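You operate a simulated robot arm through the tools that you are given. There is no shell and no other tool.

Carry out the task below with a simulated robot arm. There is one attempt and no reset: what you move stays moved.

Task
Lock the jig and tighten both hinge bolts on program 2.
Fine: lock and program before the first bolt; park the driver after; the stop bolts stay as they are.

The check looks at the end state, three seconds after you hand in, the way a careful person would. Anything else that was tipped, shoved, dropped, spilled or broken makes it a failure.

Robot
A 6-joint arm with a two-finger parallel gripper, fixed in place. Base frame: the origin is at the foot of the arm, x ahead of it, y to its left, z up; the work surface is at about z = 0.87. Readings come in m, degrees, newtons and seconds.
With the tool pointing down near the work surface it reaches from about 0.58 to 0.94 m from the base axis. Its first joint turns from -149.0 to 149.0 degrees. Payload 3.43 kg.
The TCP is the grasp point between the finger pads, 0.034 m short of the fingertips. In the tool frame z runs along the fingers and y along their closing line. The gripper opens to 0.128 m. The fingers are 0.024 m wide and 0.012 m thick; the gripper's body (0.048 by 0.13 m) begins 0.096 m behind the TCP.
Orientation is that of the tool frame in the base frame, as [roll, pitch, yaw] about the fixed x, y, z axes, in that order (R = Rz(yaw) Ry(pitch) Rx(roll)). With the fingers straight down and closing along the base's y, the tool's x points along the base's -x, its y along +y and its z along -z.

Tools
- The arm moves only by the tool nudge_tool. Its argument "commands" is one flat list of numbers, 7 for each row, row after row: the shift along the tool's x, y, z in units of 40 mm (1.0 is 40 mm), then the turn, a rotation vector about the tool's x, y, z in units of 5 degrees (1.0 is 5 degrees), then the closure, from 0 (fully open) to 1 (shut). In form: [tx, ty, tz, wx, wy, wz, claw, tx, ty, tz, wx, wy, wz, claw, ...]. A call has 1 to 20 rows; each row shifts and turns the commanded pose from where the row before left it, along the tool's axes as they then stand. A call with a number of a shift or a turn outside -1 to 1 is refused whole. A row lasts 0.2 s, in which the tool goes at most 0.05 m and 8.6 degrees; a call with a longer step from one row to the next is refused whole, and so is a gripper value outside its range. A pose out of reach is approached as far as the arm can. The call stops where the force on the tool passes 40 N (or 10 N more than at its start, if that is more) or the arm is blocked; 0.2 s more then pass. The fingers move at their own pace (about 0.108 m/s each) and stop on an object; they squeeze with about 22 N. The grip force told is the motor's: it shows also when the fingers shut on nothing. Time passes only in rows, and 0.2 s behind the last, so rows that do not move let the fingers close. It gives the time, the measured TCP pose, the force on the tool (base axes), the opening and the grip force at its end, in the units of the frame above (readings bear some noise), with the torque about the TCP (base axes, N m) and any sound that the robot's microphone picked up.
- Cameras (640 x 400 px; columns grow to the right, rows downward): "scene" is fixed at [0.4005, -0.5009, 1.684]; the picture's right is [0.38, -0.92, 0.00], its down [-0.88, -0.36, -0.30] and it looks along [0.28, 0.11, -0.95] (base axes); focal length 214 px, centre (320, 200). "wrist" rides on the gripper at [0.076, -0.011, -0.16] in the tool frame; the picture's right is [0.15, 0.99, 0.00], its down [-0.88, 0.13, -0.46] and it looks along [-0.45, 0.07, 0.89] (tool axes); focal length 234 px, centre (320, 200). There is no depth. A picture from a camera that has moved, and an enlarged one, comes with that camera's place and axes in the base frame and with its lens.
- snapshot(camera): a new picture of that camera. It takes no simulated time.
- raise_lower(by): slides the trunk up (or, below 0, down) by that many m; the arm rides with it, the base frame stays. It gives what a move gives, with no picture.
- close_up(camera, box): a new picture of the part [left, top, right, bottom] of that camera's present view, enlarged. It takes no simulated time.
- hand_in(): hands the job in; it is judged then, once.

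Places have to be worked out from the pictures, the camera data and where the tool is seen. Open the gripper and draw the arm clear of the work before you hand the job in, unless the task says otherwise.

The tools are called by a JSON object that holds its "op" and its "data". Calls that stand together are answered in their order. nudge_tool: Moves the arm, as the interface text tells. Its arguments: {"type":"object","properties":{"commands":{"type":"array"}},"required":["commands"]} The other tools are called the same way: raise_lower (by) slides the trunk up or down; snapshot (camera) takes a picture; close_up (camera, box) takes an enlarged picture of a part of a camera's view; hand_in () hands the job in.

At the start:

```text
clock: 0.0
position: [0.4736, -0.6712, 1.1525]
tool_rot: [-180.0, 0.1, -180.0]
wrist_force: [-0.2, 0.0, -0.1]
wrist_torque: [0.01, 0.01, -0.04]
opening: 0.128
finger_force: 0.0
trunk travel left (down, up): [-0.675, 0.035]
```

scene: 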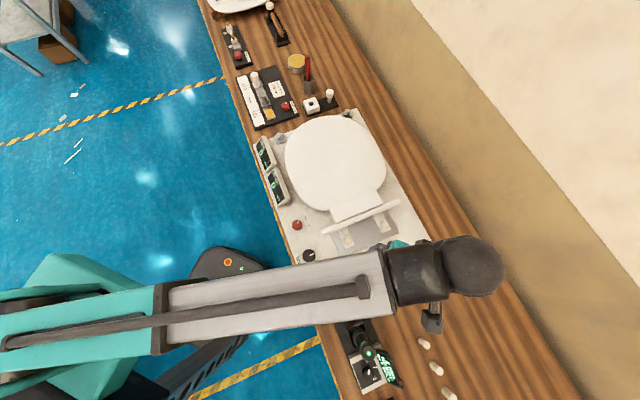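
wrist: 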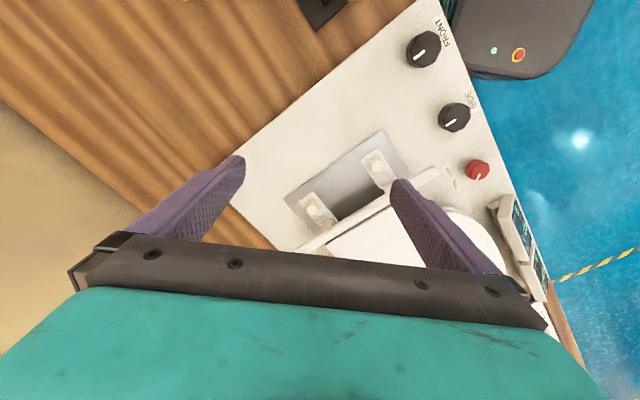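

I'll look at the workplace in detail first: the scene shows a toilet-seat jig with knobs, displays and a driver station near the bottom.

{"op": "close_up", "data": {"camera": "scene", "box": [320, 300, 480, 400]}}

{"op": "close_up", "data": {"camera": "scene", "box": [240, 100, 440, 270]}}

{"op": "close_up", "data": {"camera": "wrist", "box": [240, 0, 560, 300]}}

{"op": "close_up", "data": {"camera": "scene", "box": [200, 0, 360, 140]}}

```text
4.00 times, centred on (400, 350) of scene
camera zoom: at [0.4005, -0.5009, 1.684], right [0.38, -0.92, 0.0], down [-0.88, -0.36, -0.3], along [0.28, 0.11, -0.95], focal length 858 px, centre (0, -400)
```

zoom: 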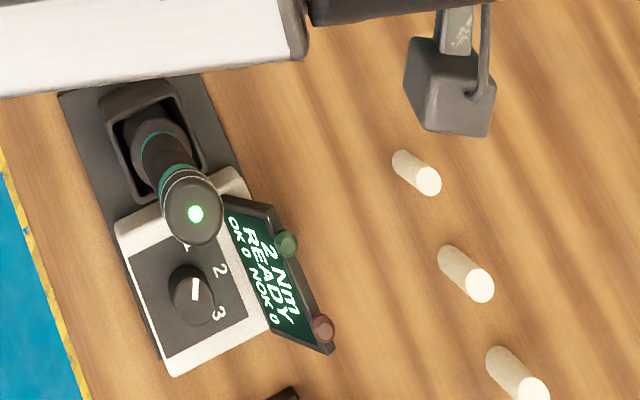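

```text
2.35 times, centred on (340, 185) of scene
camera zoom: at [0.4005, -0.5009, 1.684], right [0.38, -0.92, 0.0], down [-0.88, -0.36, -0.3], along [0.28, 0.11, -0.95], focal length 505 px, centre (273, 235)
```

zoom: 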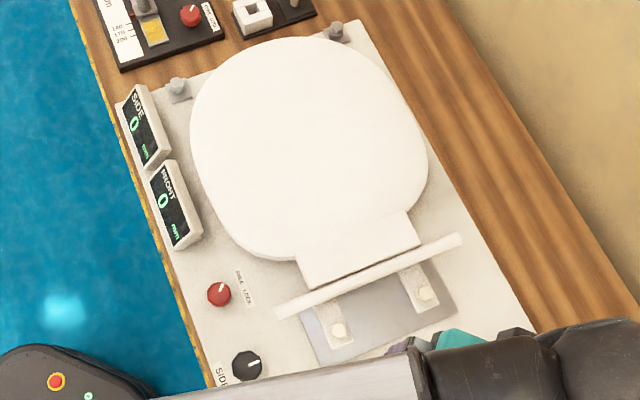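

```text
1.33 times, centred on (400, 150) of wrist
camera zoom: at [0.3977, -0.6834, 1.3121], right [-0.15, 0.99, 0.0], down [0.88, 0.13, 0.46], along [0.45, 0.07, -0.89], focal length 312 px, centre (213, 267)
```

zoom: 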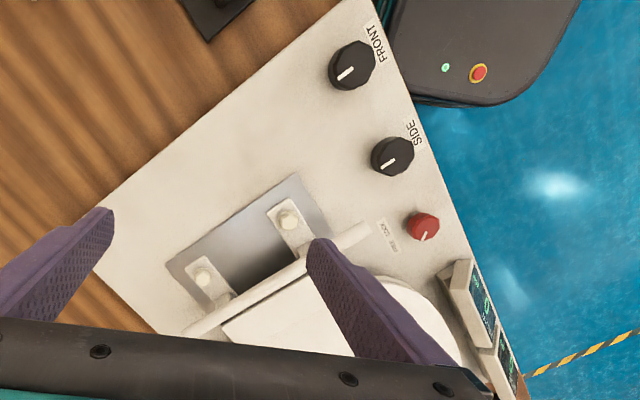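

```text
2.86 times, centred on (280, 70) of scene
camera zoom: at [0.4005, -0.5009, 1.684], right [0.38, -0.92, 0.0], down [-0.88, -0.36, -0.3], along [0.28, 0.11, -0.95], focal length 613 px, centre (434, 571)
```

zoom: 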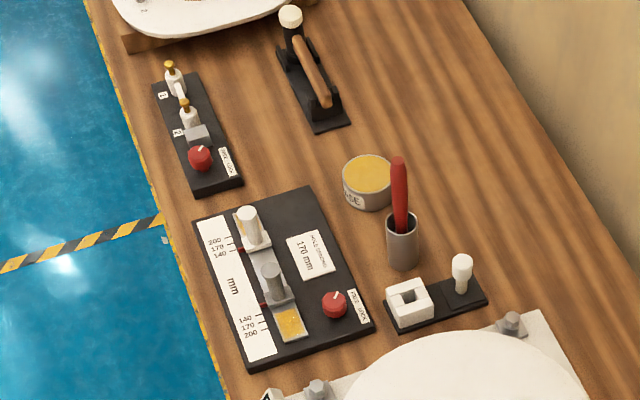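

The driver stands in a cradle at about (0.26, -0.69) next to a three-position dial; the bench runs diagonally at 45°. I raise the tool and shift it toward the driver station to look at it with the wrist camera, clearing the scene view of the jig.

{"op": "nudge_tool", "data": {"commands": [0.5, 0, -1, 0, 0, 0, 0, 0.5, 0, -1, 0, 0, 0, 0, 1, -0.1, -0.2, 0, 0, 0, 0, 1, -0.1, -0.2, 0, 0, 0, 0, 1, -0.1, 0, 0, 0, 0, 0, 1, -0.1, 0, 0, 0, 0, 0, 1, -0.1, 0, 0, 0, 0, 0, 1, -0.1, 0, 0, 0, 0, 0, 1, -0.1, 0, 0, 0, 0, 0]}}

{"op": "snapshot", "data": {"camera": "wrist"}}

{"op": "snapshot", "data": {"camera": "scene"}}

```text
clock: 2.0
position: [0.1527, -0.6995, 1.247]
tool_rot: [-180.0, -0.1, 180.0]
wrist_force: [-0.7, 0.5, 0.7]
wrist_torque: [-0.01, -0.02, 0.0]
opening: 0.1281
finger_force: 0.0
trunk travel left (down, up): [-0.675, 0.035]
```

```text
taken
camera wrist: at [0.0763, -0.7113, 1.4073], right [-0.15, 0.99, 0.0], down [0.88, 0.13, 0.46], along [0.45, 0.07, -0.89], focal length 234 px, centre (320, 200)
```

wrist: 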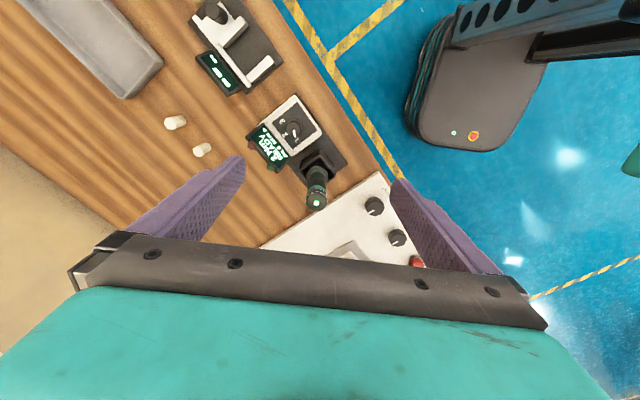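

```text
taken
```

scene: 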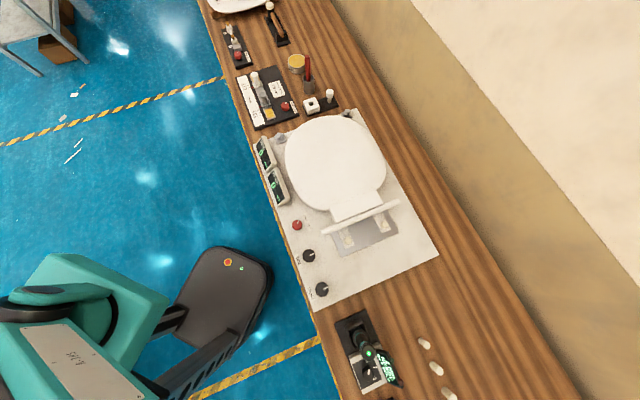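

Now both cameras see more. I zoom on the driver station, the further unit, and the jig.

{"op": "close_up", "data": {"camera": "wrist", "box": [180, 0, 360, 220]}}

{"op": "close_up", "data": {"camera": "wrist", "box": [240, 80, 360, 220]}}

{"op": "close_up", "data": {"camera": "scene", "box": [320, 200, 440, 275]}}

{"op": "close_up", "data": {"camera": "scene", "box": [260, 200, 360, 310]}}

{"op": "close_up", "data": {"camera": "scene", "box": [325, 300, 425, 400]}}

```text
1.82 times, centred on (270, 110) of wrist
camera zoom: at [0.0763, -0.7113, 1.4073], right [-0.15, 0.99, 0.0], down [0.88, 0.13, 0.46], along [0.45, 0.07, -0.89], focal length 426 px, centre (411, 364)
```

zoom: 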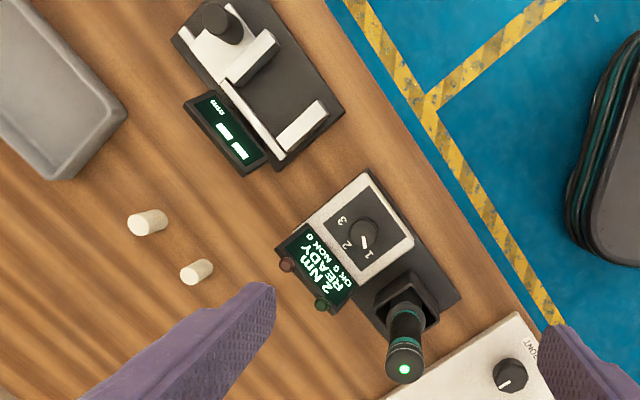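

```text
2.86 times, centred on (300, 150) of wrist
camera zoom: at [0.0763, -0.7113, 1.4073], right [-0.15, 0.99, 0.0], down [0.88, 0.13, 0.46], along [0.45, 0.07, -0.89], focal length 669 px, centre (377, 343)
```

zoom: 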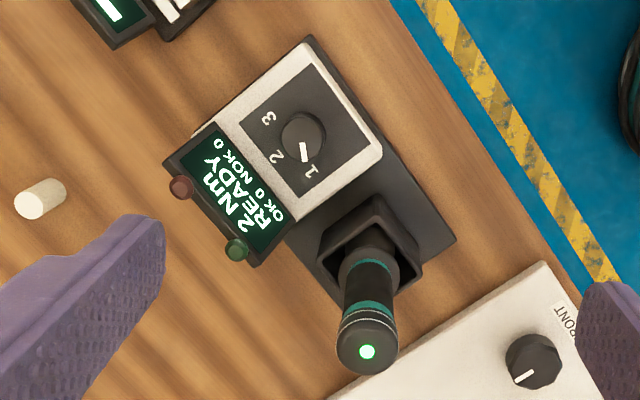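

```text
5.33 times, centred on (380, 238) of scene
camera zoom: at [0.4005, -0.5009, 1.684], right [0.38, -0.92, 0.0], down [-0.88, -0.36, -0.3], along [0.28, 0.11, -0.95], focal length 1144 px, centre (0, 0)
```

zoom: 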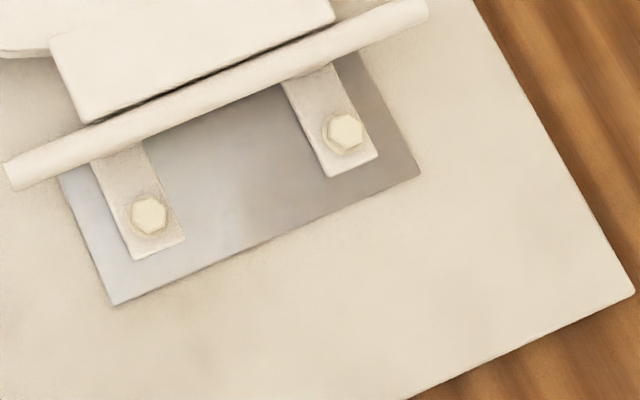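

```text
3.64 times, centred on (310, 255) of scene
camera zoom: at [0.4005, -0.5009, 1.684], right [0.38, -0.92, 0.0], down [-0.88, -0.36, -0.3], along [0.28, 0.11, -0.95], focal length 780 px, centre (356, 0)
```

zoom: 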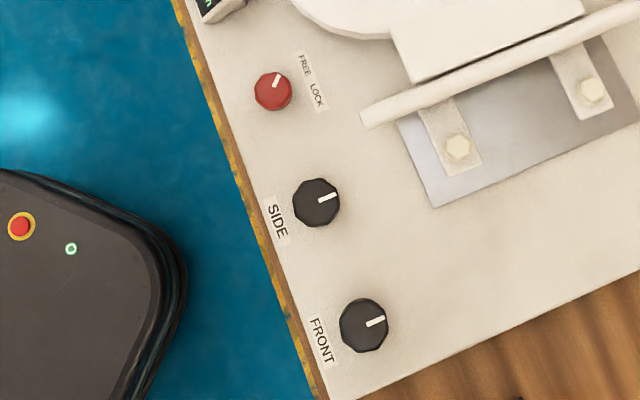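

```text
4.00 times, centred on (375, 350) of scene
camera zoom: at [0.4005, -0.5009, 1.684], right [0.38, -0.92, 0.0], down [-0.88, -0.36, -0.3], along [0.28, 0.11, -0.95], focal length 858 px, centre (100, -400)
```

zoom: 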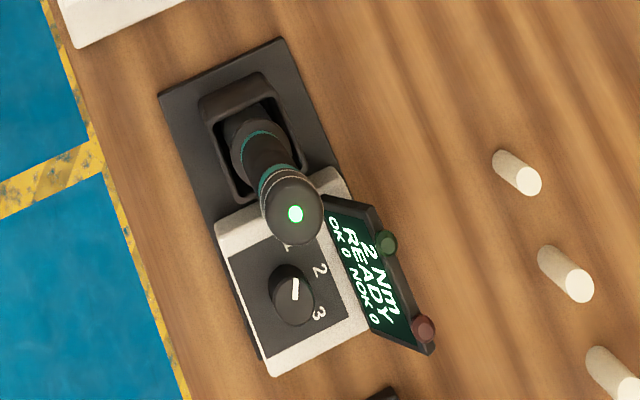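

The dial pointer appears to be at 1 (display "2 Nm READY"), and the jig's red knob points to FREE. I move over to the red knob at about (0.506, -0.373) for a close view with the wrist camera.

{"op": "nudge_tool", "data": {"commands": [-0.883, 0.816, 0, 0, 0, 0, 0, -0.883, 0.816, 0, 0, 0, 0, 0, -0.883, 0.816, 0, 0, 0, 0, 0, -0.883, 0.816, 0, 0, 0, 0, 0, -0.883, 0.816, 0, 0, 0, 0, 0, -0.883, 0.816, 0, 0, 0, 0, 0, -0.883, 0.816, 0, 0, 0, 0, 0, -0.883, 0.816, 0, 0, 0, 0, 0, -0.883, 0.816, 0, 0, 0, 0, 0, -0.883, 0.816, 0, 0, 0, 0, 0, 0, 0, 1, 0, 0, 0, 0, 0, 0, 1, 0, 0, 0, 0, 0, 0, 1, 0, 0, 0, 0]}}

{"op": "snapshot", "data": {"camera": "wrist"}}

{"op": "close_up", "data": {"camera": "wrist", "box": [230, 60, 410, 180]}}

{"op": "snapshot", "data": {"camera": "scene"}}

```text
clock: 4.8
position: [0.5106, -0.3764, 1.116]
tool_rot: [-180.0, 0.0, -180.0]
wrist_force: [-0.7, -0.2, 0.5]
wrist_torque: [-0.01, 0.03, 0.0]
opening: 0.1281
finger_force: 0.0
out of reach, approached as far as the arm can: row 5, 6, 7
trunk travel left (down, up): [-0.675, 0.035]
```

```text
taken
camera wrist: at [0.4338, -0.39, 1.2753], right [-0.15, 0.99, 0.0], down [0.88, 0.13, 0.46], along [0.45, 0.07, -0.89], focal length 234 px, centre (320, 200)
```

wrist: 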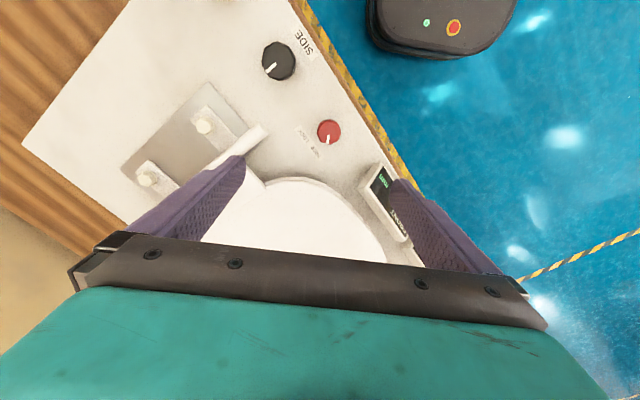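

```text
3.33 times, centred on (320, 120) of wrist
camera zoom: at [0.4338, -0.39, 1.2753], right [-0.15, 0.99, 0.0], down [0.88, 0.13, 0.46], along [0.45, 0.07, -0.89], focal length 781 px, centre (320, 467)
```

zoom: 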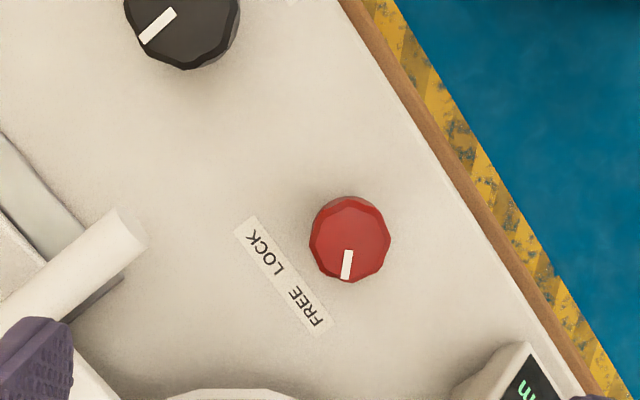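

```text
taken
```

scene: 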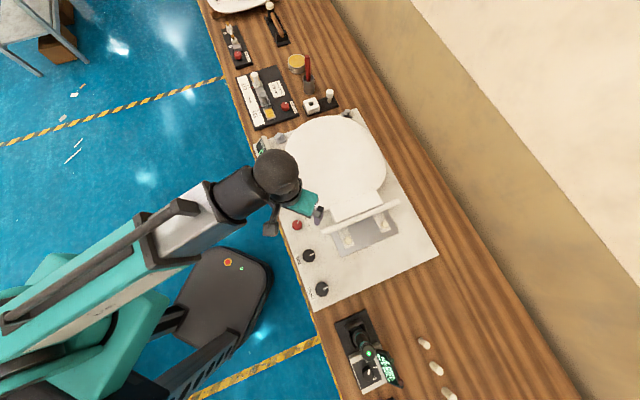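

The red knob's pointer is at FREE (azimuth ≈0°), LOCK lies a quarter turn clockwise; the knob's top is about (0.504, -0.365, 0.90). I centre over it, pre-rotate 45° counter-clockwise, half close the fingers and descend part way to check.

{"op": "nudge_tool", "data": {"commands": [0.175, 0.275, 0, 0, 0, 0, 0.4, 0, 0, 0.25, 0, 0, -1, 0.4, 0, 0, 0.25, 0, 0, -1, 0.4, 0, 0, 0.25, 0, 0, -1, 0.4, 0, 0, 0.25, 0, 0, -1, 0.4, 0, 0, 0.25, 0, 0, -1, 0.4, 0, 0, 0.25, 0, 0, -1, 0.4, 0, 0, 0.25, 0, 0, -1, 0.4, 0, 0, 0.25, 0, 0, -1, 0.4, 0, 0, 0.25, 0, 0, -1, 0.4]}}

{"op": "snapshot", "data": {"camera": "wrist"}}

{"op": "close_up", "data": {"camera": "scene", "box": [240, 170, 360, 250]}}

```text
clock: 7.0
position: [0.5037, -0.3664, 1.0258]
tool_rot: [-179.9, 0.0, -134.9]
wrist_force: [0.5, -0.4, 0.4]
wrist_torque: [-0.04, -0.03, -0.02]
opening: 0.0768
finger_force: 0.1
trunk travel left (down, up): [-0.675, 0.035]
```

```text
taken
camera wrist: at [0.4572, -0.4296, 1.1858], right [-0.8, 0.6, 0.0], down [0.53, 0.72, 0.46], along [0.27, 0.37, -0.89], focal length 234 px, centre (320, 200)
```

wrist: 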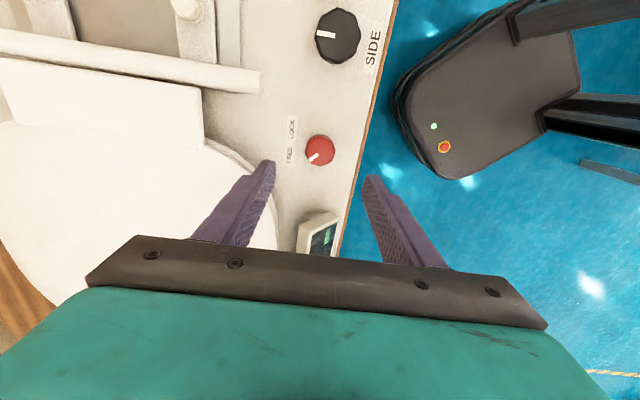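

```text
5.00 times, centred on (300, 210) of scene
camera zoom: at [0.4005, -0.5009, 1.684], right [0.38, -0.92, 0.0], down [-0.88, -0.36, -0.3], along [0.28, 0.11, -0.95], focal length 1072 px, centre (420, 150)
```

zoom: 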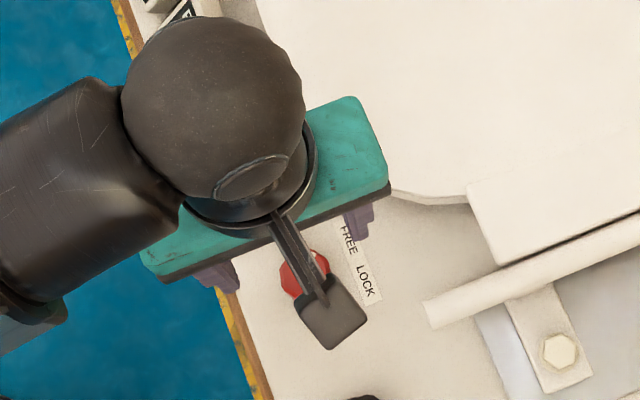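

The knob is centred between the fingertips (col 319) and its top computes to z≈0.90. I descend to just above it and look again.

{"op": "nudge_tool", "data": {"commands": [0, 0, 0.7, 0, 0, 0, 0.4, 0, 0, 0.7, 0, 0, 0, 0.4, 0, 0, 0.5, 0, 0, 0, 0.4]}}

{"op": "snapshot", "data": {"camera": "wrist"}}

{"op": "close_up", "data": {"camera": "wrist", "box": [240, 110, 400, 220]}}

```text
clock: 7.8
position: [0.5038, -0.3678, 0.951]
tool_rot: [-180.0, 0.0, -135.1]
wrist_force: [-0.2, -0.8, -0.2]
wrist_torque: [0.0, -0.01, -0.02]
opening: 0.077
finger_force: 0.0
trunk travel left (down, up): [-0.675, 0.035]
```

```text
taken
camera wrist: at [0.4576, -0.4301, 1.1103], right [-0.8, 0.6, 0.0], down [0.53, 0.71, 0.46], along [0.27, 0.37, -0.89], focal length 234 px, centre (320, 200)
```

wrist: 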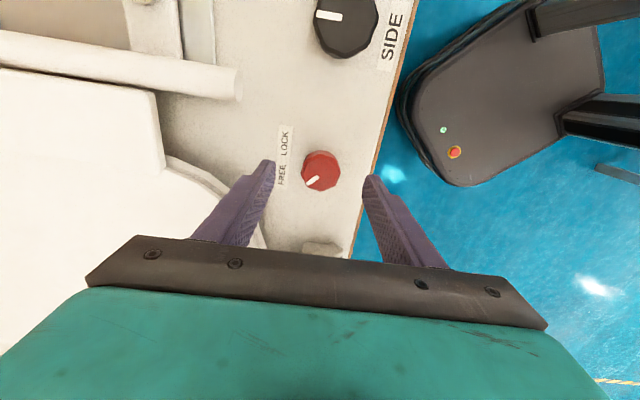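

```text
3.64 times, centred on (320, 165) of wrist
camera zoom: at [0.4576, -0.4301, 1.1103], right [-0.8, 0.6, 0.0], down [0.53, 0.71, 0.46], along [0.27, 0.37, -0.89], focal length 852 px, centre (320, 327)
```

zoom: 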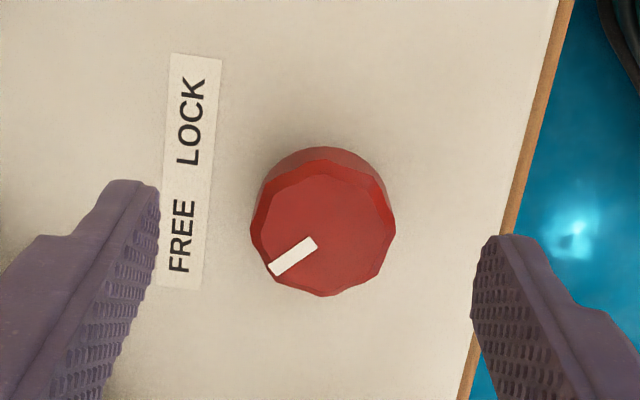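

The knob top is at z≈0.911 with the plate at about 0.89, and it's centred. I lower 21 mm and close on the knob.

{"op": "nudge_tool", "data": {"commands": [0, 0, 0.26, 0, 0, 0, 0.4, 0, 0, 0.26, 0, 0, 0, 0.4, 0, 0, 0, 0, 0, 0, 1, 0, 0, 0, 0, 0, 0, 1, 0, 0, 0, 0, 0, 0, 1]}}

{"op": "close_up", "data": {"camera": "wrist", "box": [240, 110, 400, 220]}}

```text
clock: 9.0
position: [0.5028, -0.3673, 0.9307]
tool_rot: [180.0, 0.1, -135.0]
wrist_force: [-4.4, 3.5, -3.7]
wrist_torque: [0.01, -0.1, -0.01]
opening: 0.0371
finger_force: 44.9
trunk travel left (down, up): [-0.675, 0.035]
```

```text
3.64 times, centred on (320, 165) of wrist
camera zoom: at [0.4566, -0.4296, 1.089], right [-0.8, 0.6, 0.0], down [0.53, 0.71, 0.46], along [0.27, 0.37, -0.89], focal length 852 px, centre (320, 327)
```

zoom: 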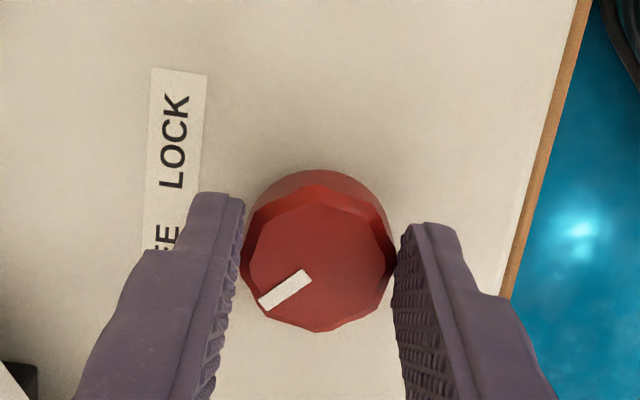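

Knob gripped at 37 mm. I turn it clockwise (about +tool z) 45° first and check.

{"op": "nudge_tool", "data": {"commands": [0, 0, 0, 0, 0, 0.6, 1, 0, 0, 0, 0, 0, 0.6, 1, 0, 0, 0, 0, 0, 0.6, 1, 0, 0, 0, 0, 0, 0.6, 1, 0, 0, 0, 0, 0, 0.6, 1, 0, 0, 0, 0, 0, 0.6, 1, 0, 0, 0, 0, 0, 0.6, 1, 0, 0, 0, 0, 0, 0.6, 1, 0, 0, 0, 0, 0, 0.6, 1, 0, 0, 0, 0, 0, 0.6, 1, 0, 0, 0, 0, 0, 0.6, 1, 0, 0, 0, 0, 0, 0.6, 1, 0, 0, 0, 0, 0, 0.6, 1, 0, 0, 0, 0, 0, 0.6, 1, 0, 0, 0, 0, 0, 0.6, 1]}}

{"op": "close_up", "data": {"camera": "wrist", "box": [240, 110, 400, 220]}}

```text
clock: 12.2
position: [0.5015, -0.3637, 0.9293]
tool_rot: [179.8, -0.4, 179.8]
wrist_force: [-14.6, 23.8, -27.4]
wrist_torque: [0.58, 0.04, 0.11]
opening: 0.0375
finger_force: 44.9
trunk travel left (down, up): [-0.675, 0.035]
```

```text
3.64 times, centred on (320, 165) of wrist
camera zoom: at [0.4265, -0.3773, 1.0897], right [-0.15, 0.99, 0.01], down [0.88, 0.13, 0.45], along [0.45, 0.07, -0.89], focal length 852 px, centre (320, 327)
```

zoom: 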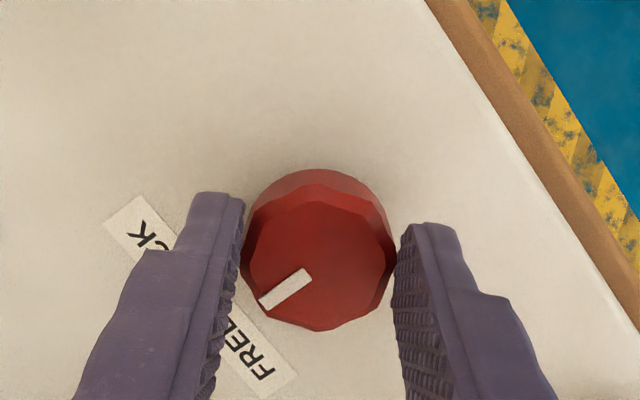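

The knob followed 45°, but side forces have built up because its axis is about 5 mm off my TCP (measured shift −1.3, +3.6 mm). I relieve the command by that shift before continuing.

{"op": "nudge_tool", "data": {"commands": [0.0375, 0.0875, 0, 0, 0, 0, 1, 0, 0, 0, 0, 0, 0, 1]}}

```text
clock: 12.8
position: [0.5029, -0.3631, 0.9292]
tool_rot: [-179.9, -0.1, 179.9]
wrist_force: [-7.4, 6.0, -15.7]
wrist_torque: [0.38, 1.38, -0.02]
opening: 0.0372
finger_force: 44.8
trunk travel left (down, up): [-0.675, 0.035]
```

Forces dropped but some remain, so I'll open, recentre on the knob axis (5 mm toward −tool x) and regrip cleanly for the second half.

{"op": "nudge_tool", "data": {"commands": [0, 0, 0, 0, 0, 0, 0.5, 0, 0, 0, 0, 0, 0, 0.5, 0, 0, 0, 0, 0, 0, 0.5]}}

{"op": "close_up", "data": {"camera": "wrist", "box": [240, 110, 400, 220]}}

```text
clock: 13.6
position: [0.5019, -0.3632, 0.9293]
tool_rot: [180.0, 0.0, 180.0]
wrist_force: [0.9, 0.5, 0.3]
wrist_torque: [-0.03, 0.0, -0.01]
opening: 0.064
finger_force: 0.0
trunk travel left (down, up): [-0.675, 0.035]
```

```text
3.64 times, centred on (320, 165) of wrist
camera zoom: at [0.4255, -0.3756, 1.0893], right [-0.15, 0.99, 0.0], down [0.88, 0.13, 0.46], along [0.45, 0.07, -0.89], focal length 852 px, centre (320, 327)
```

zoom: 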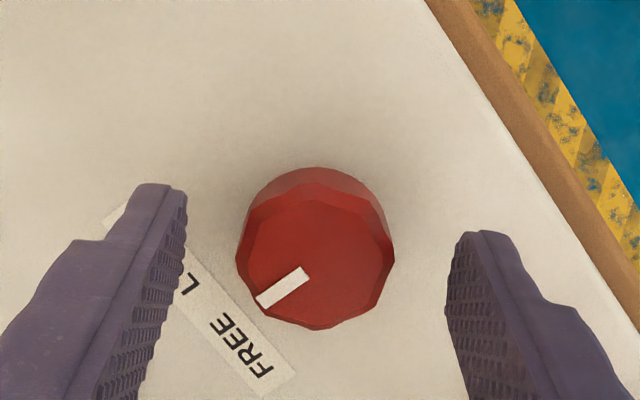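

The knob stayed at the half-way mark. Its axis comes out at about (0.5065, -0.364) with the top at only ~0.895, so my grip was shallow; I recentre 5 mm in x and go 8 mm lower before regripping.

{"op": "nudge_tool", "data": {"commands": [-0.12, 0, 0, 0, 0, 0, 0.5, 0, 0, 0.1, 0, 0, 0, 0.5, 0, 0, 0.1, 0, 0, 0, 0.5, 0, 0, 0, 0, 0, 0, 0.5]}}

{"op": "close_up", "data": {"camera": "wrist", "box": [240, 110, 400, 220]}}

{"op": "close_up", "data": {"camera": "scene", "box": [250, 180, 350, 250]}}

```text
clock: 14.6
position: [0.5069, -0.3638, 0.9216]
tool_rot: [180.0, 0.1, 179.9]
wrist_force: [0.3, 0.1, 0.2]
wrist_torque: [-0.01, 0.0, -0.04]
opening: 0.0639
finger_force: 0.1
trunk travel left (down, up): [-0.675, 0.035]
```

```text
3.64 times, centred on (320, 165) of wrist
camera zoom: at [0.4302, -0.3757, 1.081], right [-0.15, 0.99, 0.0], down [0.88, 0.13, 0.46], along [0.45, 0.07, -0.89], focal length 852 px, centre (320, 327)
```

zoom: 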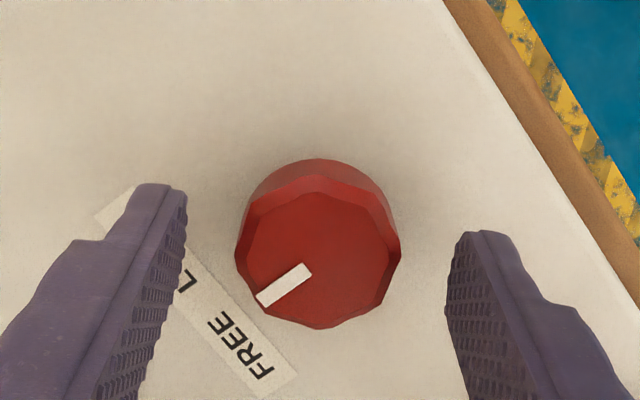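

```text
5.71 times, centred on (300, 215) of scene
camera zoom: at [0.4005, -0.5009, 1.684], right [0.38, -0.92, 0.0], down [-0.88, -0.36, -0.3], along [0.28, 0.11, -0.95], focal length 1226 px, centre (434, 114)
```

zoom: 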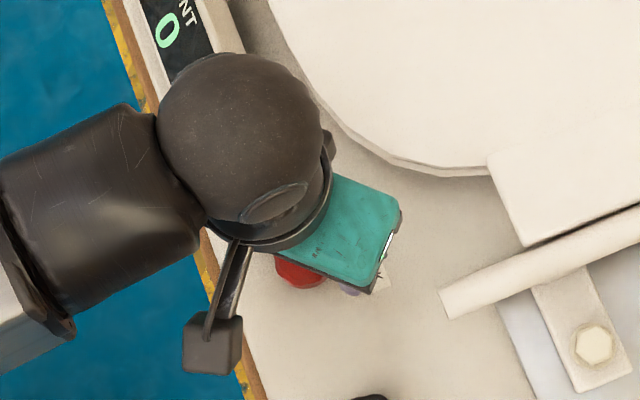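

No contact at tips z≈0.888 and the knob is centred. I close and turn the remaining 45° clockwise.

{"op": "nudge_tool", "data": {"commands": [0, 0, 0, 0, 0, 0, 1, 0, 0, 0, 0, 0, 0, 1, 0, 0, 0, 0, 0, 0, 1, 0, 0, 0, 0, 0, 0.6, 1, 0, 0, 0, 0, 0, 0.6, 1, 0, 0, 0, 0, 0, 0.6, 1, 0, 0, 0, 0, 0, 0.6, 1, 0, 0, 0, 0, 0, 0.6, 1, 0, 0, 0, 0, 0, 0.6, 1, 0, 0, 0, 0, 0, 0.6, 1, 0, 0, 0, 0, 0, 0.6, 1, 0, 0, 0, 0, 0, 0.6, 1, 0, 0, 0, 0, 0, 0.6, 1, 0, 0, 0, 0, 0, 0.6, 1, 0, 0, 0, 0, 0, 0.6, 1]}}

{"op": "close_up", "data": {"camera": "wrist", "box": [240, 110, 400, 220]}}

```text
clock: 17.8
position: [0.5061, -0.3644, 0.9213]
tool_rot: [179.9, 0.0, 143.9]
wrist_force: [-3.4, -11.4, -4.3]
wrist_torque: [-0.28, -0.34, 0.0]
opening: 0.037
finger_force: 44.8
trunk travel left (down, up): [-0.675, 0.035]
```

```text
3.64 times, centred on (320, 165) of wrist
camera zoom: at [0.438, -0.3303, 1.081], right [0.46, 0.89, 0.0], down [0.79, -0.41, 0.46], along [0.4, -0.21, -0.89], focal length 852 px, centre (320, 327)
```

zoom: 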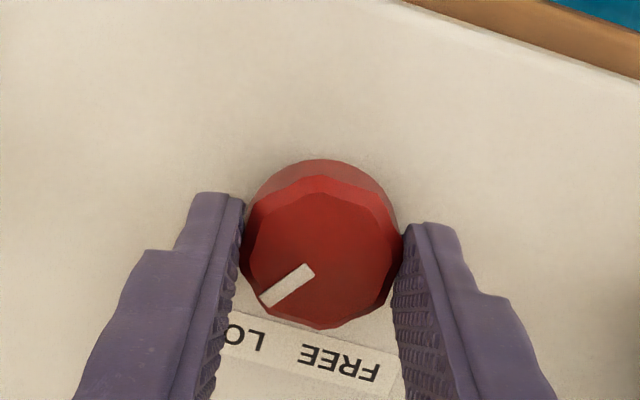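

Turned 81° in total with moderate force. I continue in small steps to the quarter turn, watching for a detent or end stop.

{"op": "nudge_tool", "data": {"commands": [0, 0, 0, 0, 0, 0.6, 1, 0, 0, 0, 0, 0, 0.6, 1, 0, 0, 0, 0, 0, 0.6, 1, 0, 0, 0, 0, 0, 0, 1]}}

{"op": "close_up", "data": {"camera": "wrist", "box": [240, 110, 400, 220]}}

```text
clock: 18.8
position: [0.5063, -0.3658, 0.9207]
tool_rot: [179.9, 0.0, 134.9]
wrist_force: [-3.2, -15.3, -2.0]
wrist_torque: [0.16, 0.25, -0.01]
opening: 0.0374
finger_force: 45.2
trunk travel left (down, up): [-0.675, 0.035]
```

```text
3.64 times, centred on (320, 165) of wrist
camera zoom: at [0.4443, -0.3202, 1.081], right [0.6, 0.8, 0.0], down [0.71, -0.53, 0.46], along [0.37, -0.27, -0.89], focal length 852 px, centre (320, 327)
```

zoom: 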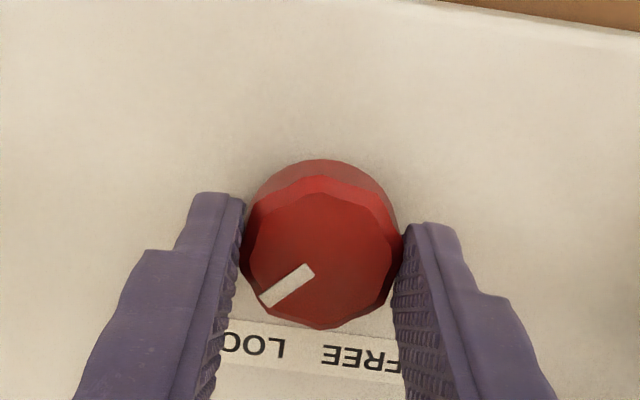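

The pointer now sits on the LOCK side of the label (quarter turn done). I release and lift to verify with both cameras.

{"op": "nudge_tool", "data": {"commands": [0, 0, 0, 0, 0, 0, 0.4, 0, 0, 0, 0, 0, 0, 0.4, 0, 0, -0.5, 0, 0, 0, 0.4, 0, 0, -1, 0, 0, 0, 0.4, 0, 0, -1, 0, 0, 0, 0.4, 0, 0, -1, 0, 0, 0, 0.4]}}

{"op": "snapshot", "data": {"camera": "wrist"}}

{"op": "close_up", "data": {"camera": "wrist", "box": [260, 80, 380, 190]}}

{"op": "close_up", "data": {"camera": "scene", "box": [250, 120, 410, 250]}}

```text
clock: 20.2
position: [0.5072, -0.3632, 1.0626]
tool_rot: [-180.0, 0.0, 134.9]
wrist_force: [0.3, 0.0, 0.3]
wrist_torque: [0.02, 0.0, 0.01]
opening: 0.0768
finger_force: 0.1
trunk travel left (down, up): [-0.675, 0.035]
```

```text
taken
camera wrist: at [0.4449, -0.3185, 1.2222], right [0.6, 0.8, 0.0], down [0.71, -0.53, 0.46], along [0.37, -0.27, -0.89], focal length 234 px, centre (320, 200)
```

wrist: 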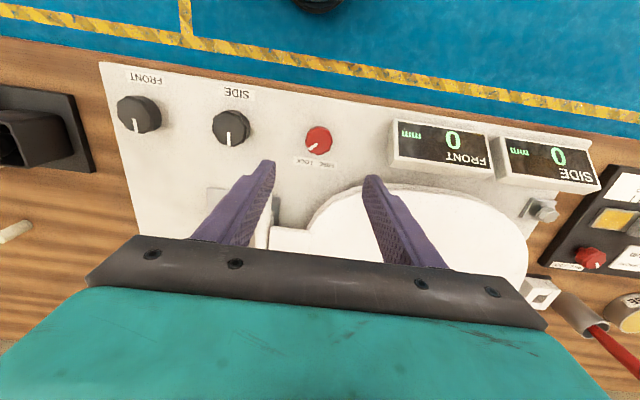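

```text
3.64 times, centred on (320, 135) of wrist
camera zoom: at [0.4449, -0.3185, 1.2222], right [0.6, 0.8, 0.0], down [0.71, -0.53, 0.46], along [0.37, -0.27, -0.89], focal length 852 px, centre (320, 436)
```

zoom: 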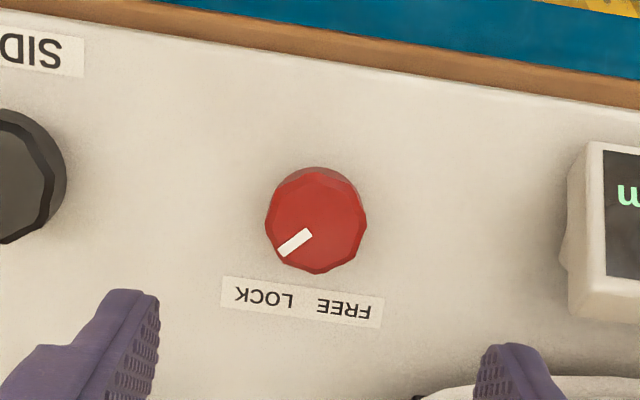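

```text
3.08 times, centred on (330, 185) of scene
camera zoom: at [0.4005, -0.5009, 1.684], right [0.38, -0.92, 0.0], down [-0.88, -0.36, -0.3], along [0.28, 0.11, -0.95], focal length 660 px, centre (289, 246)
```

zoom: 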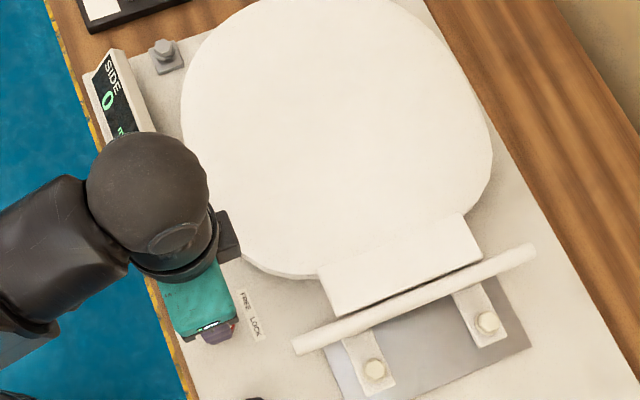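

The lock knob points squarely to LOCK and displays stay at 0/0. Next is the program dial at about (0.173, -0.753, 0.905); I rotate back to yaw 180, raise, and travel over it.

{"op": "nudge_tool", "data": {"commands": [0, 0, -0.25, 0, 0, -1, 0, 0, 0, -0.25, 0, 0, -1, 0, 0, 0, -0.25, 0, 0, -1, 0, 0, 0, -0.25, 0, 0, -1, 0, 0, 0, -0.25, 0, 0, -1, 0, 0, 0, -0.25, 0, 0, -1, 0, 0, 0, -0.25, 0, 0, -1, 0, 0, 0, -0.25, 0, 0, -1, 0, 0, 0, -0.25, 0, 0, -1, 0, 0.759, -0.886, 0, 0, 0, 0, 0, 0.759, -0.886, 0, 0, 0, 0, 0, 0.759, -0.886, 0, 0, 0, 0, 0, 0.759, -0.886, 0, 0, 0, 0, 0, 0.759, -0.886, 0, 0, 0, 0, 0, 0.759, -0.886, 0, 0, 0, 0, 0, 0.759, -0.886, 0, 0, 0, 0, 0, 0.759, -0.886, 0, 0, 0, 0, 0, 0.759, -0.886, 0, 0, 0, 0, 0, 0.759, -0.886, 0, 0, 0, 0, 0, 0.759, -0.886, 0, 0, 0, 0, 0]}}

{"op": "snapshot", "data": {"camera": "wrist"}}

{"op": "close_up", "data": {"camera": "wrist", "box": [240, 80, 400, 200]}}

{"op": "snapshot", "data": {"camera": "scene"}}

```text
clock: 24.4
position: [0.1709, -0.7536, 1.1517]
tool_rot: [-179.9, -0.1, -179.9]
wrist_force: [0.0, 1.1, -0.1]
wrist_torque: [0.0, -0.03, 0.01]
opening: 0.1278
finger_force: 0.1
trunk travel left (down, up): [-0.675, 0.035]
```

```text
taken
camera wrist: at [0.0947, -0.7658, 1.3116], right [-0.15, 0.99, 0.0], down [0.88, 0.13, 0.46], along [0.45, 0.07, -0.89], focal length 234 px, centre (320, 200)
```

wrist: 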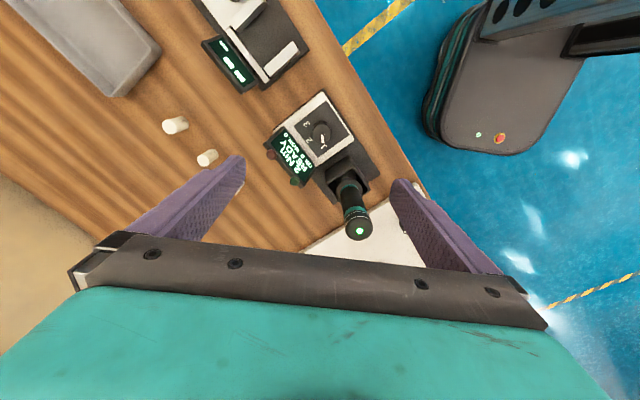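

```text
3.33 times, centred on (320, 140) of wrist
camera zoom: at [0.0947, -0.7658, 1.3116], right [-0.15, 0.99, 0.0], down [0.88, 0.13, 0.46], along [0.45, 0.07, -0.89], focal length 781 px, centre (320, 400)
```

zoom: 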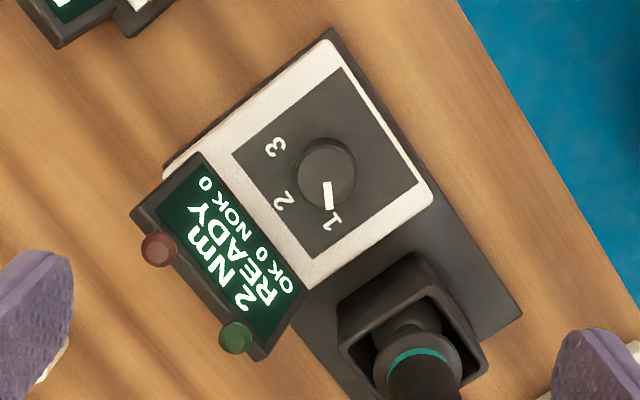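

```text
taken
```

scene: 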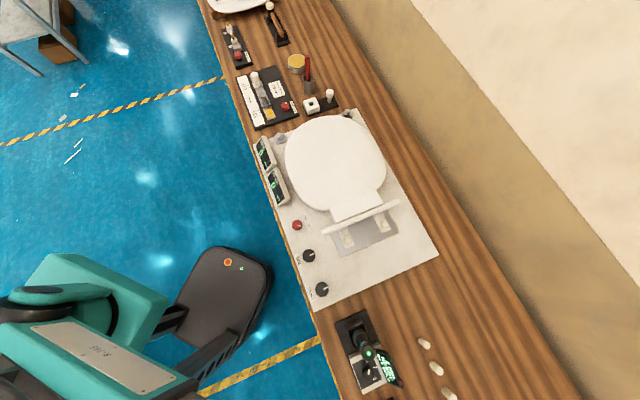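

Pointer clearly at 1 with number 2 sixty degrees clockwise (numbers at azimuth ≈ +13°, −42°, −102°). Dial axis ≈(0.1735, -0.7513), top ≈0.91; I narrow the fingers and descend above it.

{"op": "nudge_tool", "data": {"commands": [-0.065, 0.0575, 0.5, 0, 0, 0, 0.61, 0, 0, 0.9, 0, 0, 0, 0.61, 0, 0, 0.9, 0, 0, 0, 0.61, 0, 0, 0.9, 0, 0, 0, 0.61, 0, 0, 0.9, 0, 0, 0, 0.61, 0, 0, 0.6, 0, 0, 0, 0.61]}}

{"op": "snapshot", "data": {"camera": "wrist"}}

{"op": "close_up", "data": {"camera": "wrist", "box": [240, 110, 400, 220]}}

{"op": "close_up", "data": {"camera": "scene", "box": [310, 300, 430, 400]}}

```text
clock: 25.8
position: [0.1747, -0.7506, 0.9637]
tool_rot: [-180.0, 0.0, 179.9]
wrist_force: [-0.6, -0.3, 0.7]
wrist_torque: [0.02, -0.01, -0.01]
opening: 0.0499
finger_force: 0.2
trunk travel left (down, up): [-0.675, 0.035]
```

```text
taken
camera wrist: at [0.0981, -0.7636, 1.1229], right [-0.15, 0.99, 0.0], down [0.88, 0.13, 0.46], along [0.45, 0.07, -0.89], focal length 234 px, centre (320, 200)
```

wrist: 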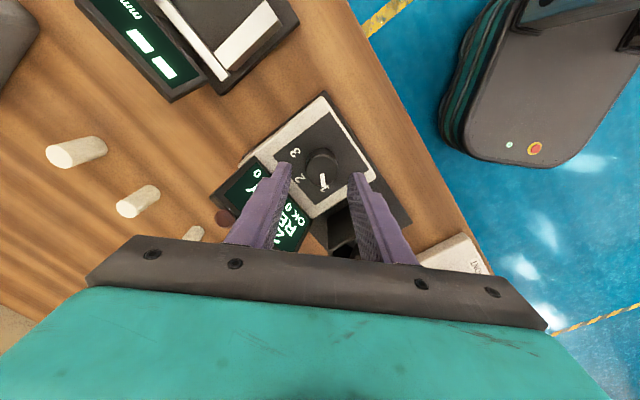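

```text
3.64 times, centred on (320, 165) of wrist
camera zoom: at [0.0981, -0.7636, 1.1229], right [-0.15, 0.99, 0.0], down [0.88, 0.13, 0.46], along [0.45, 0.07, -0.89], focal length 852 px, centre (320, 327)
```

zoom: 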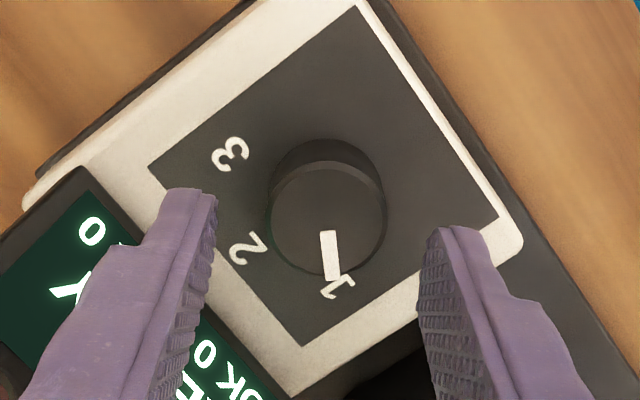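

```text
4.00 times, centred on (370, 350) of scene
camera zoom: at [0.4005, -0.5009, 1.684], right [0.38, -0.92, 0.0], down [-0.88, -0.36, -0.3], along [0.28, 0.11, -0.95], focal length 858 px, centre (120, -400)
```

zoom: 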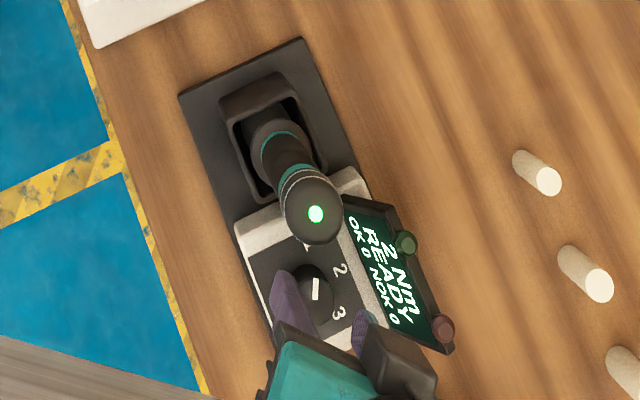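

The dial sits about 2 mm toward +y and 1 mm toward +x of the fingers' centre; top ≈0.913, panel ≈0.897. I correct that, lower 26 mm and close gently on it.

{"op": "nudge_tool", "data": {"commands": [-0.025, 0.05, 0.22, 0, 0, 0, 0.61, 0, 0, 0.22, 0, 0, 0, 0.61, 0, 0, 0.22, 0, 0, 0, 0.61, 0, 0, 0, 0, 0, 0, 1, 0, 0, 0, 0, 0, 0, 1, 0, 0, 0, 0, 0, 0, 1]}}

{"op": "close_up", "data": {"camera": "wrist", "box": [240, 110, 400, 220]}}

```text
clock: 27.2
position: [0.176, -0.7501, 0.9376]
tool_rot: [-180.0, 0.1, 180.0]
wrist_force: [0.5, -5.7, -0.2]
wrist_torque: [-0.42, 0.2, 0.04]
opening: 0.0298
finger_force: 44.9
trunk travel left (down, up): [-0.675, 0.035]
```

```text
3.64 times, centred on (320, 165) of wrist
camera zoom: at [0.0991, -0.7622, 1.097], right [-0.15, 0.99, 0.0], down [0.88, 0.13, 0.46], along [0.45, 0.07, -0.89], focal length 852 px, centre (320, 327)
```

zoom: 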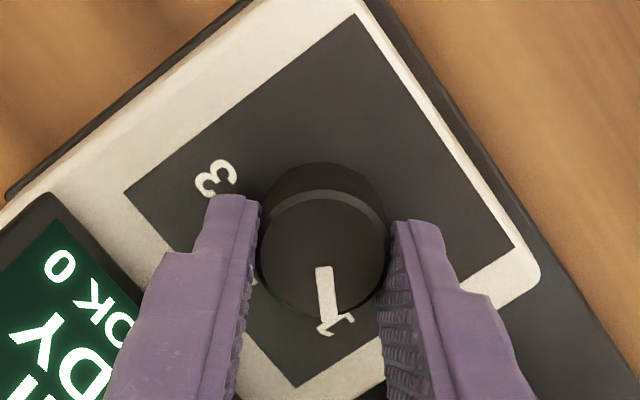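

Gripped at 30 mm with small side load. I turn clockwise 30° first.

{"op": "nudge_tool", "data": {"commands": [0, -0.02, 0, 0, 0, 0.6, 1, 0, 0, 0, 0, 0, 0.6, 1, 0, 0, 0, 0, 0, 0.6, 1, 0, 0, 0, 0, 0, 0.6, 1, 0, 0, 0, 0, 0, 0.6, 1, 0, 0, 0, 0, 0, 0.6, 1, 0, 0, 0, 0, 0, 0.6, 1, 0, 0, 0, 0, 0, 0.6, 1, 0, 0, 0, 0, 0, 0.6, 1, 0, 0, 0, 0, 0, 0.6, 1]}}

{"op": "close_up", "data": {"camera": "wrist", "box": [240, 110, 400, 220]}}

```text
clock: 29.4
position: [0.1749, -0.7517, 0.9376]
tool_rot: [-179.8, 0.2, 149.8]
wrist_force: [-3.6, -25.7, 16.4]
wrist_torque: [0.24, 0.89, 0.1]
opening: 0.0296
finger_force: 45.2
trunk travel left (down, up): [-0.675, 0.035]
```

```text
3.64 times, centred on (320, 165) of wrist
camera zoom: at [0.1031, -0.7237, 1.0968], right [0.37, 0.93, 0.0], down [0.83, -0.33, 0.46], along [0.42, -0.17, -0.89], focal length 852 px, centre (320, 327)
```

zoom: 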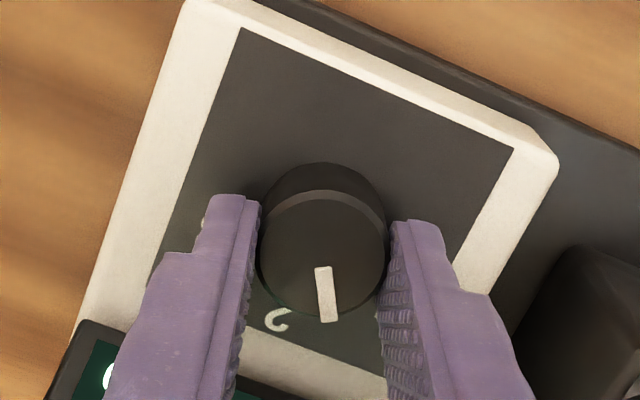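

The dial follows (pointer now half-way toward 2), with side force from a ~3 mm axis offset. I relieve that and turn the remaining 30°.

{"op": "nudge_tool", "data": {"commands": [0, -0.045, 0, 0, 0, 0, 1, 0, -0.003, 0, 0, 0, 0.6, 1, 0, -0.003, 0, 0, 0, 0.6, 1, 0, -0.003, 0, 0, 0, 0.6, 1, 0, -0.003, 0, 0, 0, 0.6, 1, 0, -0.003, 0, 0, 0, 0.6, 1, 0, -0.003, 0, 0, 0, 0.6, 1, 0, -0.003, 0, 0, 0, 0.6, 1, 0, -0.003, 0, 0, 0, 0.6, 1, 0, -0.003, 0, 0, 0, 0.6, 1, 0, -0.003, 0, 0, 0, 0.6, 1, 0, 0, 0, 0, 0, 0, 1]}}

{"op": "close_up", "data": {"camera": "wrist", "box": [240, 110, 400, 220]}}

{"op": "close_up", "data": {"camera": "scene", "box": [310, 300, 430, 400]}}

```text
clock: 32.0
position: [0.1729, -0.7543, 0.9374]
tool_rot: [-179.9, 0.3, 119.9]
wrist_force: [-2.8, -23.6, 19.3]
wrist_torque: [-0.03, 0.5, 0.07]
opening: 0.0297
finger_force: 44.8
trunk travel left (down, up): [-0.675, 0.035]
```

```text
3.64 times, centred on (320, 165) of wrist
camera zoom: at [0.1253, -0.6934, 1.0966], right [0.78, 0.62, 0.0], down [0.55, -0.7, 0.46], along [0.28, -0.36, -0.89], focal length 852 px, centre (320, 327)
```

zoom: 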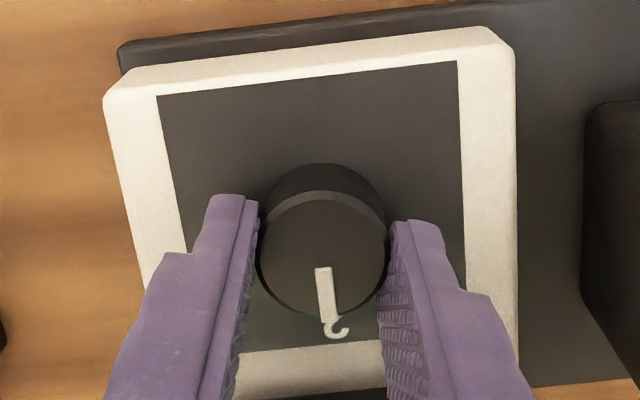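

```text
4.00 times, centred on (370, 350) of scene
camera zoom: at [0.4005, -0.5009, 1.684], right [0.38, -0.92, 0.0], down [-0.88, -0.36, -0.3], along [0.28, 0.11, -0.95], focal length 858 px, centre (120, -400)
```

zoom: 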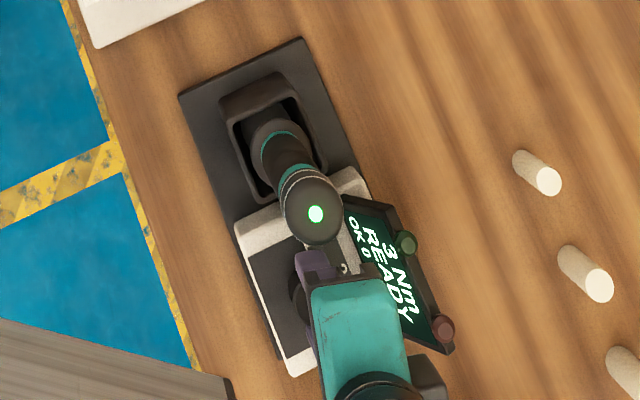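

Display now reads "3 Nm READY" with the pointer on 2. I open slightly and lift straight up.

{"op": "nudge_tool", "data": {"commands": [0, 0, 0, 0, 0, 0, 0.6, 0, 0, 0, 0, 0, 0, 0.6, 0, 0, -0.5, 0, 0, 0, 0.6, 0, 0, -1, 0, 0, 0, 0.6, 0, 0, -1, 0, 0, 0, 0.6, 0, 0, -1, 0, 0, 0, 0.6, 0, 0, -1, 0, 0, 0, 0.6, 0, 0, -1, 0, 0, 0, 0.6]}}

{"op": "snapshot", "data": {"camera": "wrist"}}

{"op": "close_up", "data": {"camera": "wrist", "box": [260, 80, 500, 230]}}

{"op": "close_up", "data": {"camera": "scene", "box": [310, 300, 430, 400]}}

```text
clock: 33.8
position: [0.1751, -0.7519, 1.1574]
tool_rot: [180.0, 0.1, 120.0]
wrist_force: [0.1, 0.4, 0.1]
wrist_torque: [-0.01, 0.02, 0.01]
opening: 0.0511
finger_force: 0.1
trunk travel left (down, up): [-0.675, 0.035]
```

```text
taken
camera wrist: at [0.1271, -0.6923, 1.3175], right [0.78, 0.62, 0.0], down [0.55, -0.7, 0.46], along [0.28, -0.36, -0.89], focal length 234 px, centre (320, 200)
```

wrist: 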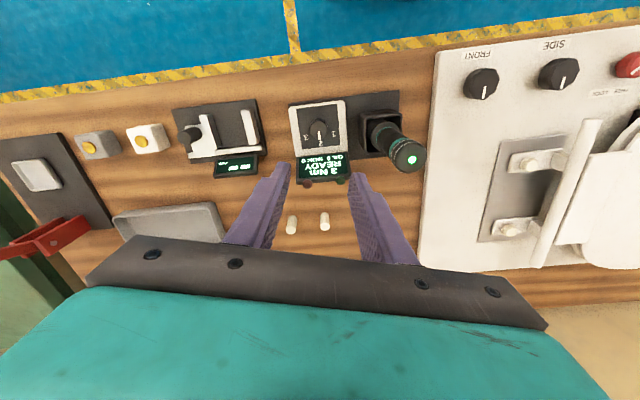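

```text
2.67 times, centred on (380, 155) of wrist
camera zoom: at [0.1271, -0.6923, 1.3175], right [0.78, 0.62, 0.0], down [0.55, -0.7, 0.46], along [0.28, -0.36, -0.89], focal length 624 px, centre (160, 320)
```

zoom: 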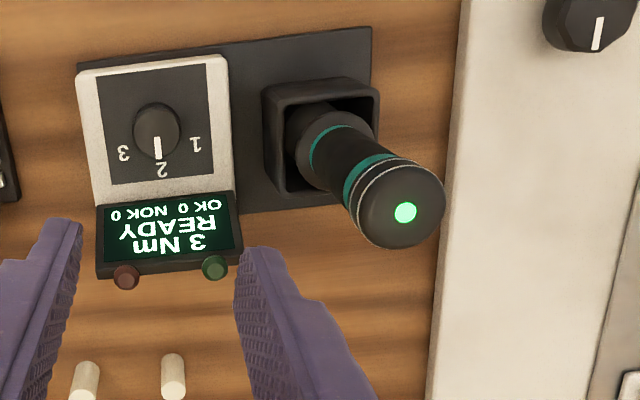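

```text
4.00 times, centred on (370, 350) of scene
camera zoom: at [0.4005, -0.5009, 1.684], right [0.38, -0.92, 0.0], down [-0.88, -0.36, -0.3], along [0.28, 0.11, -0.95], focal length 858 px, centre (120, -400)
```

zoom: 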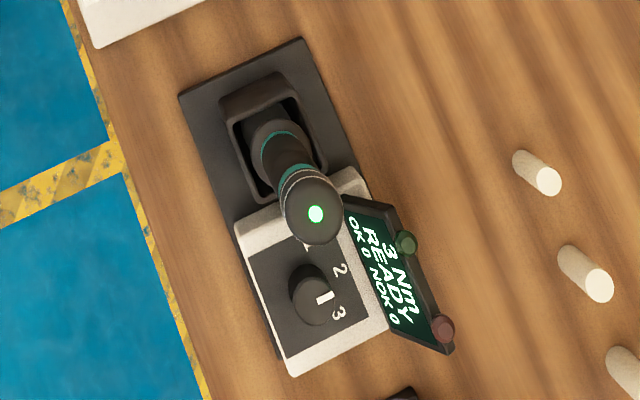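

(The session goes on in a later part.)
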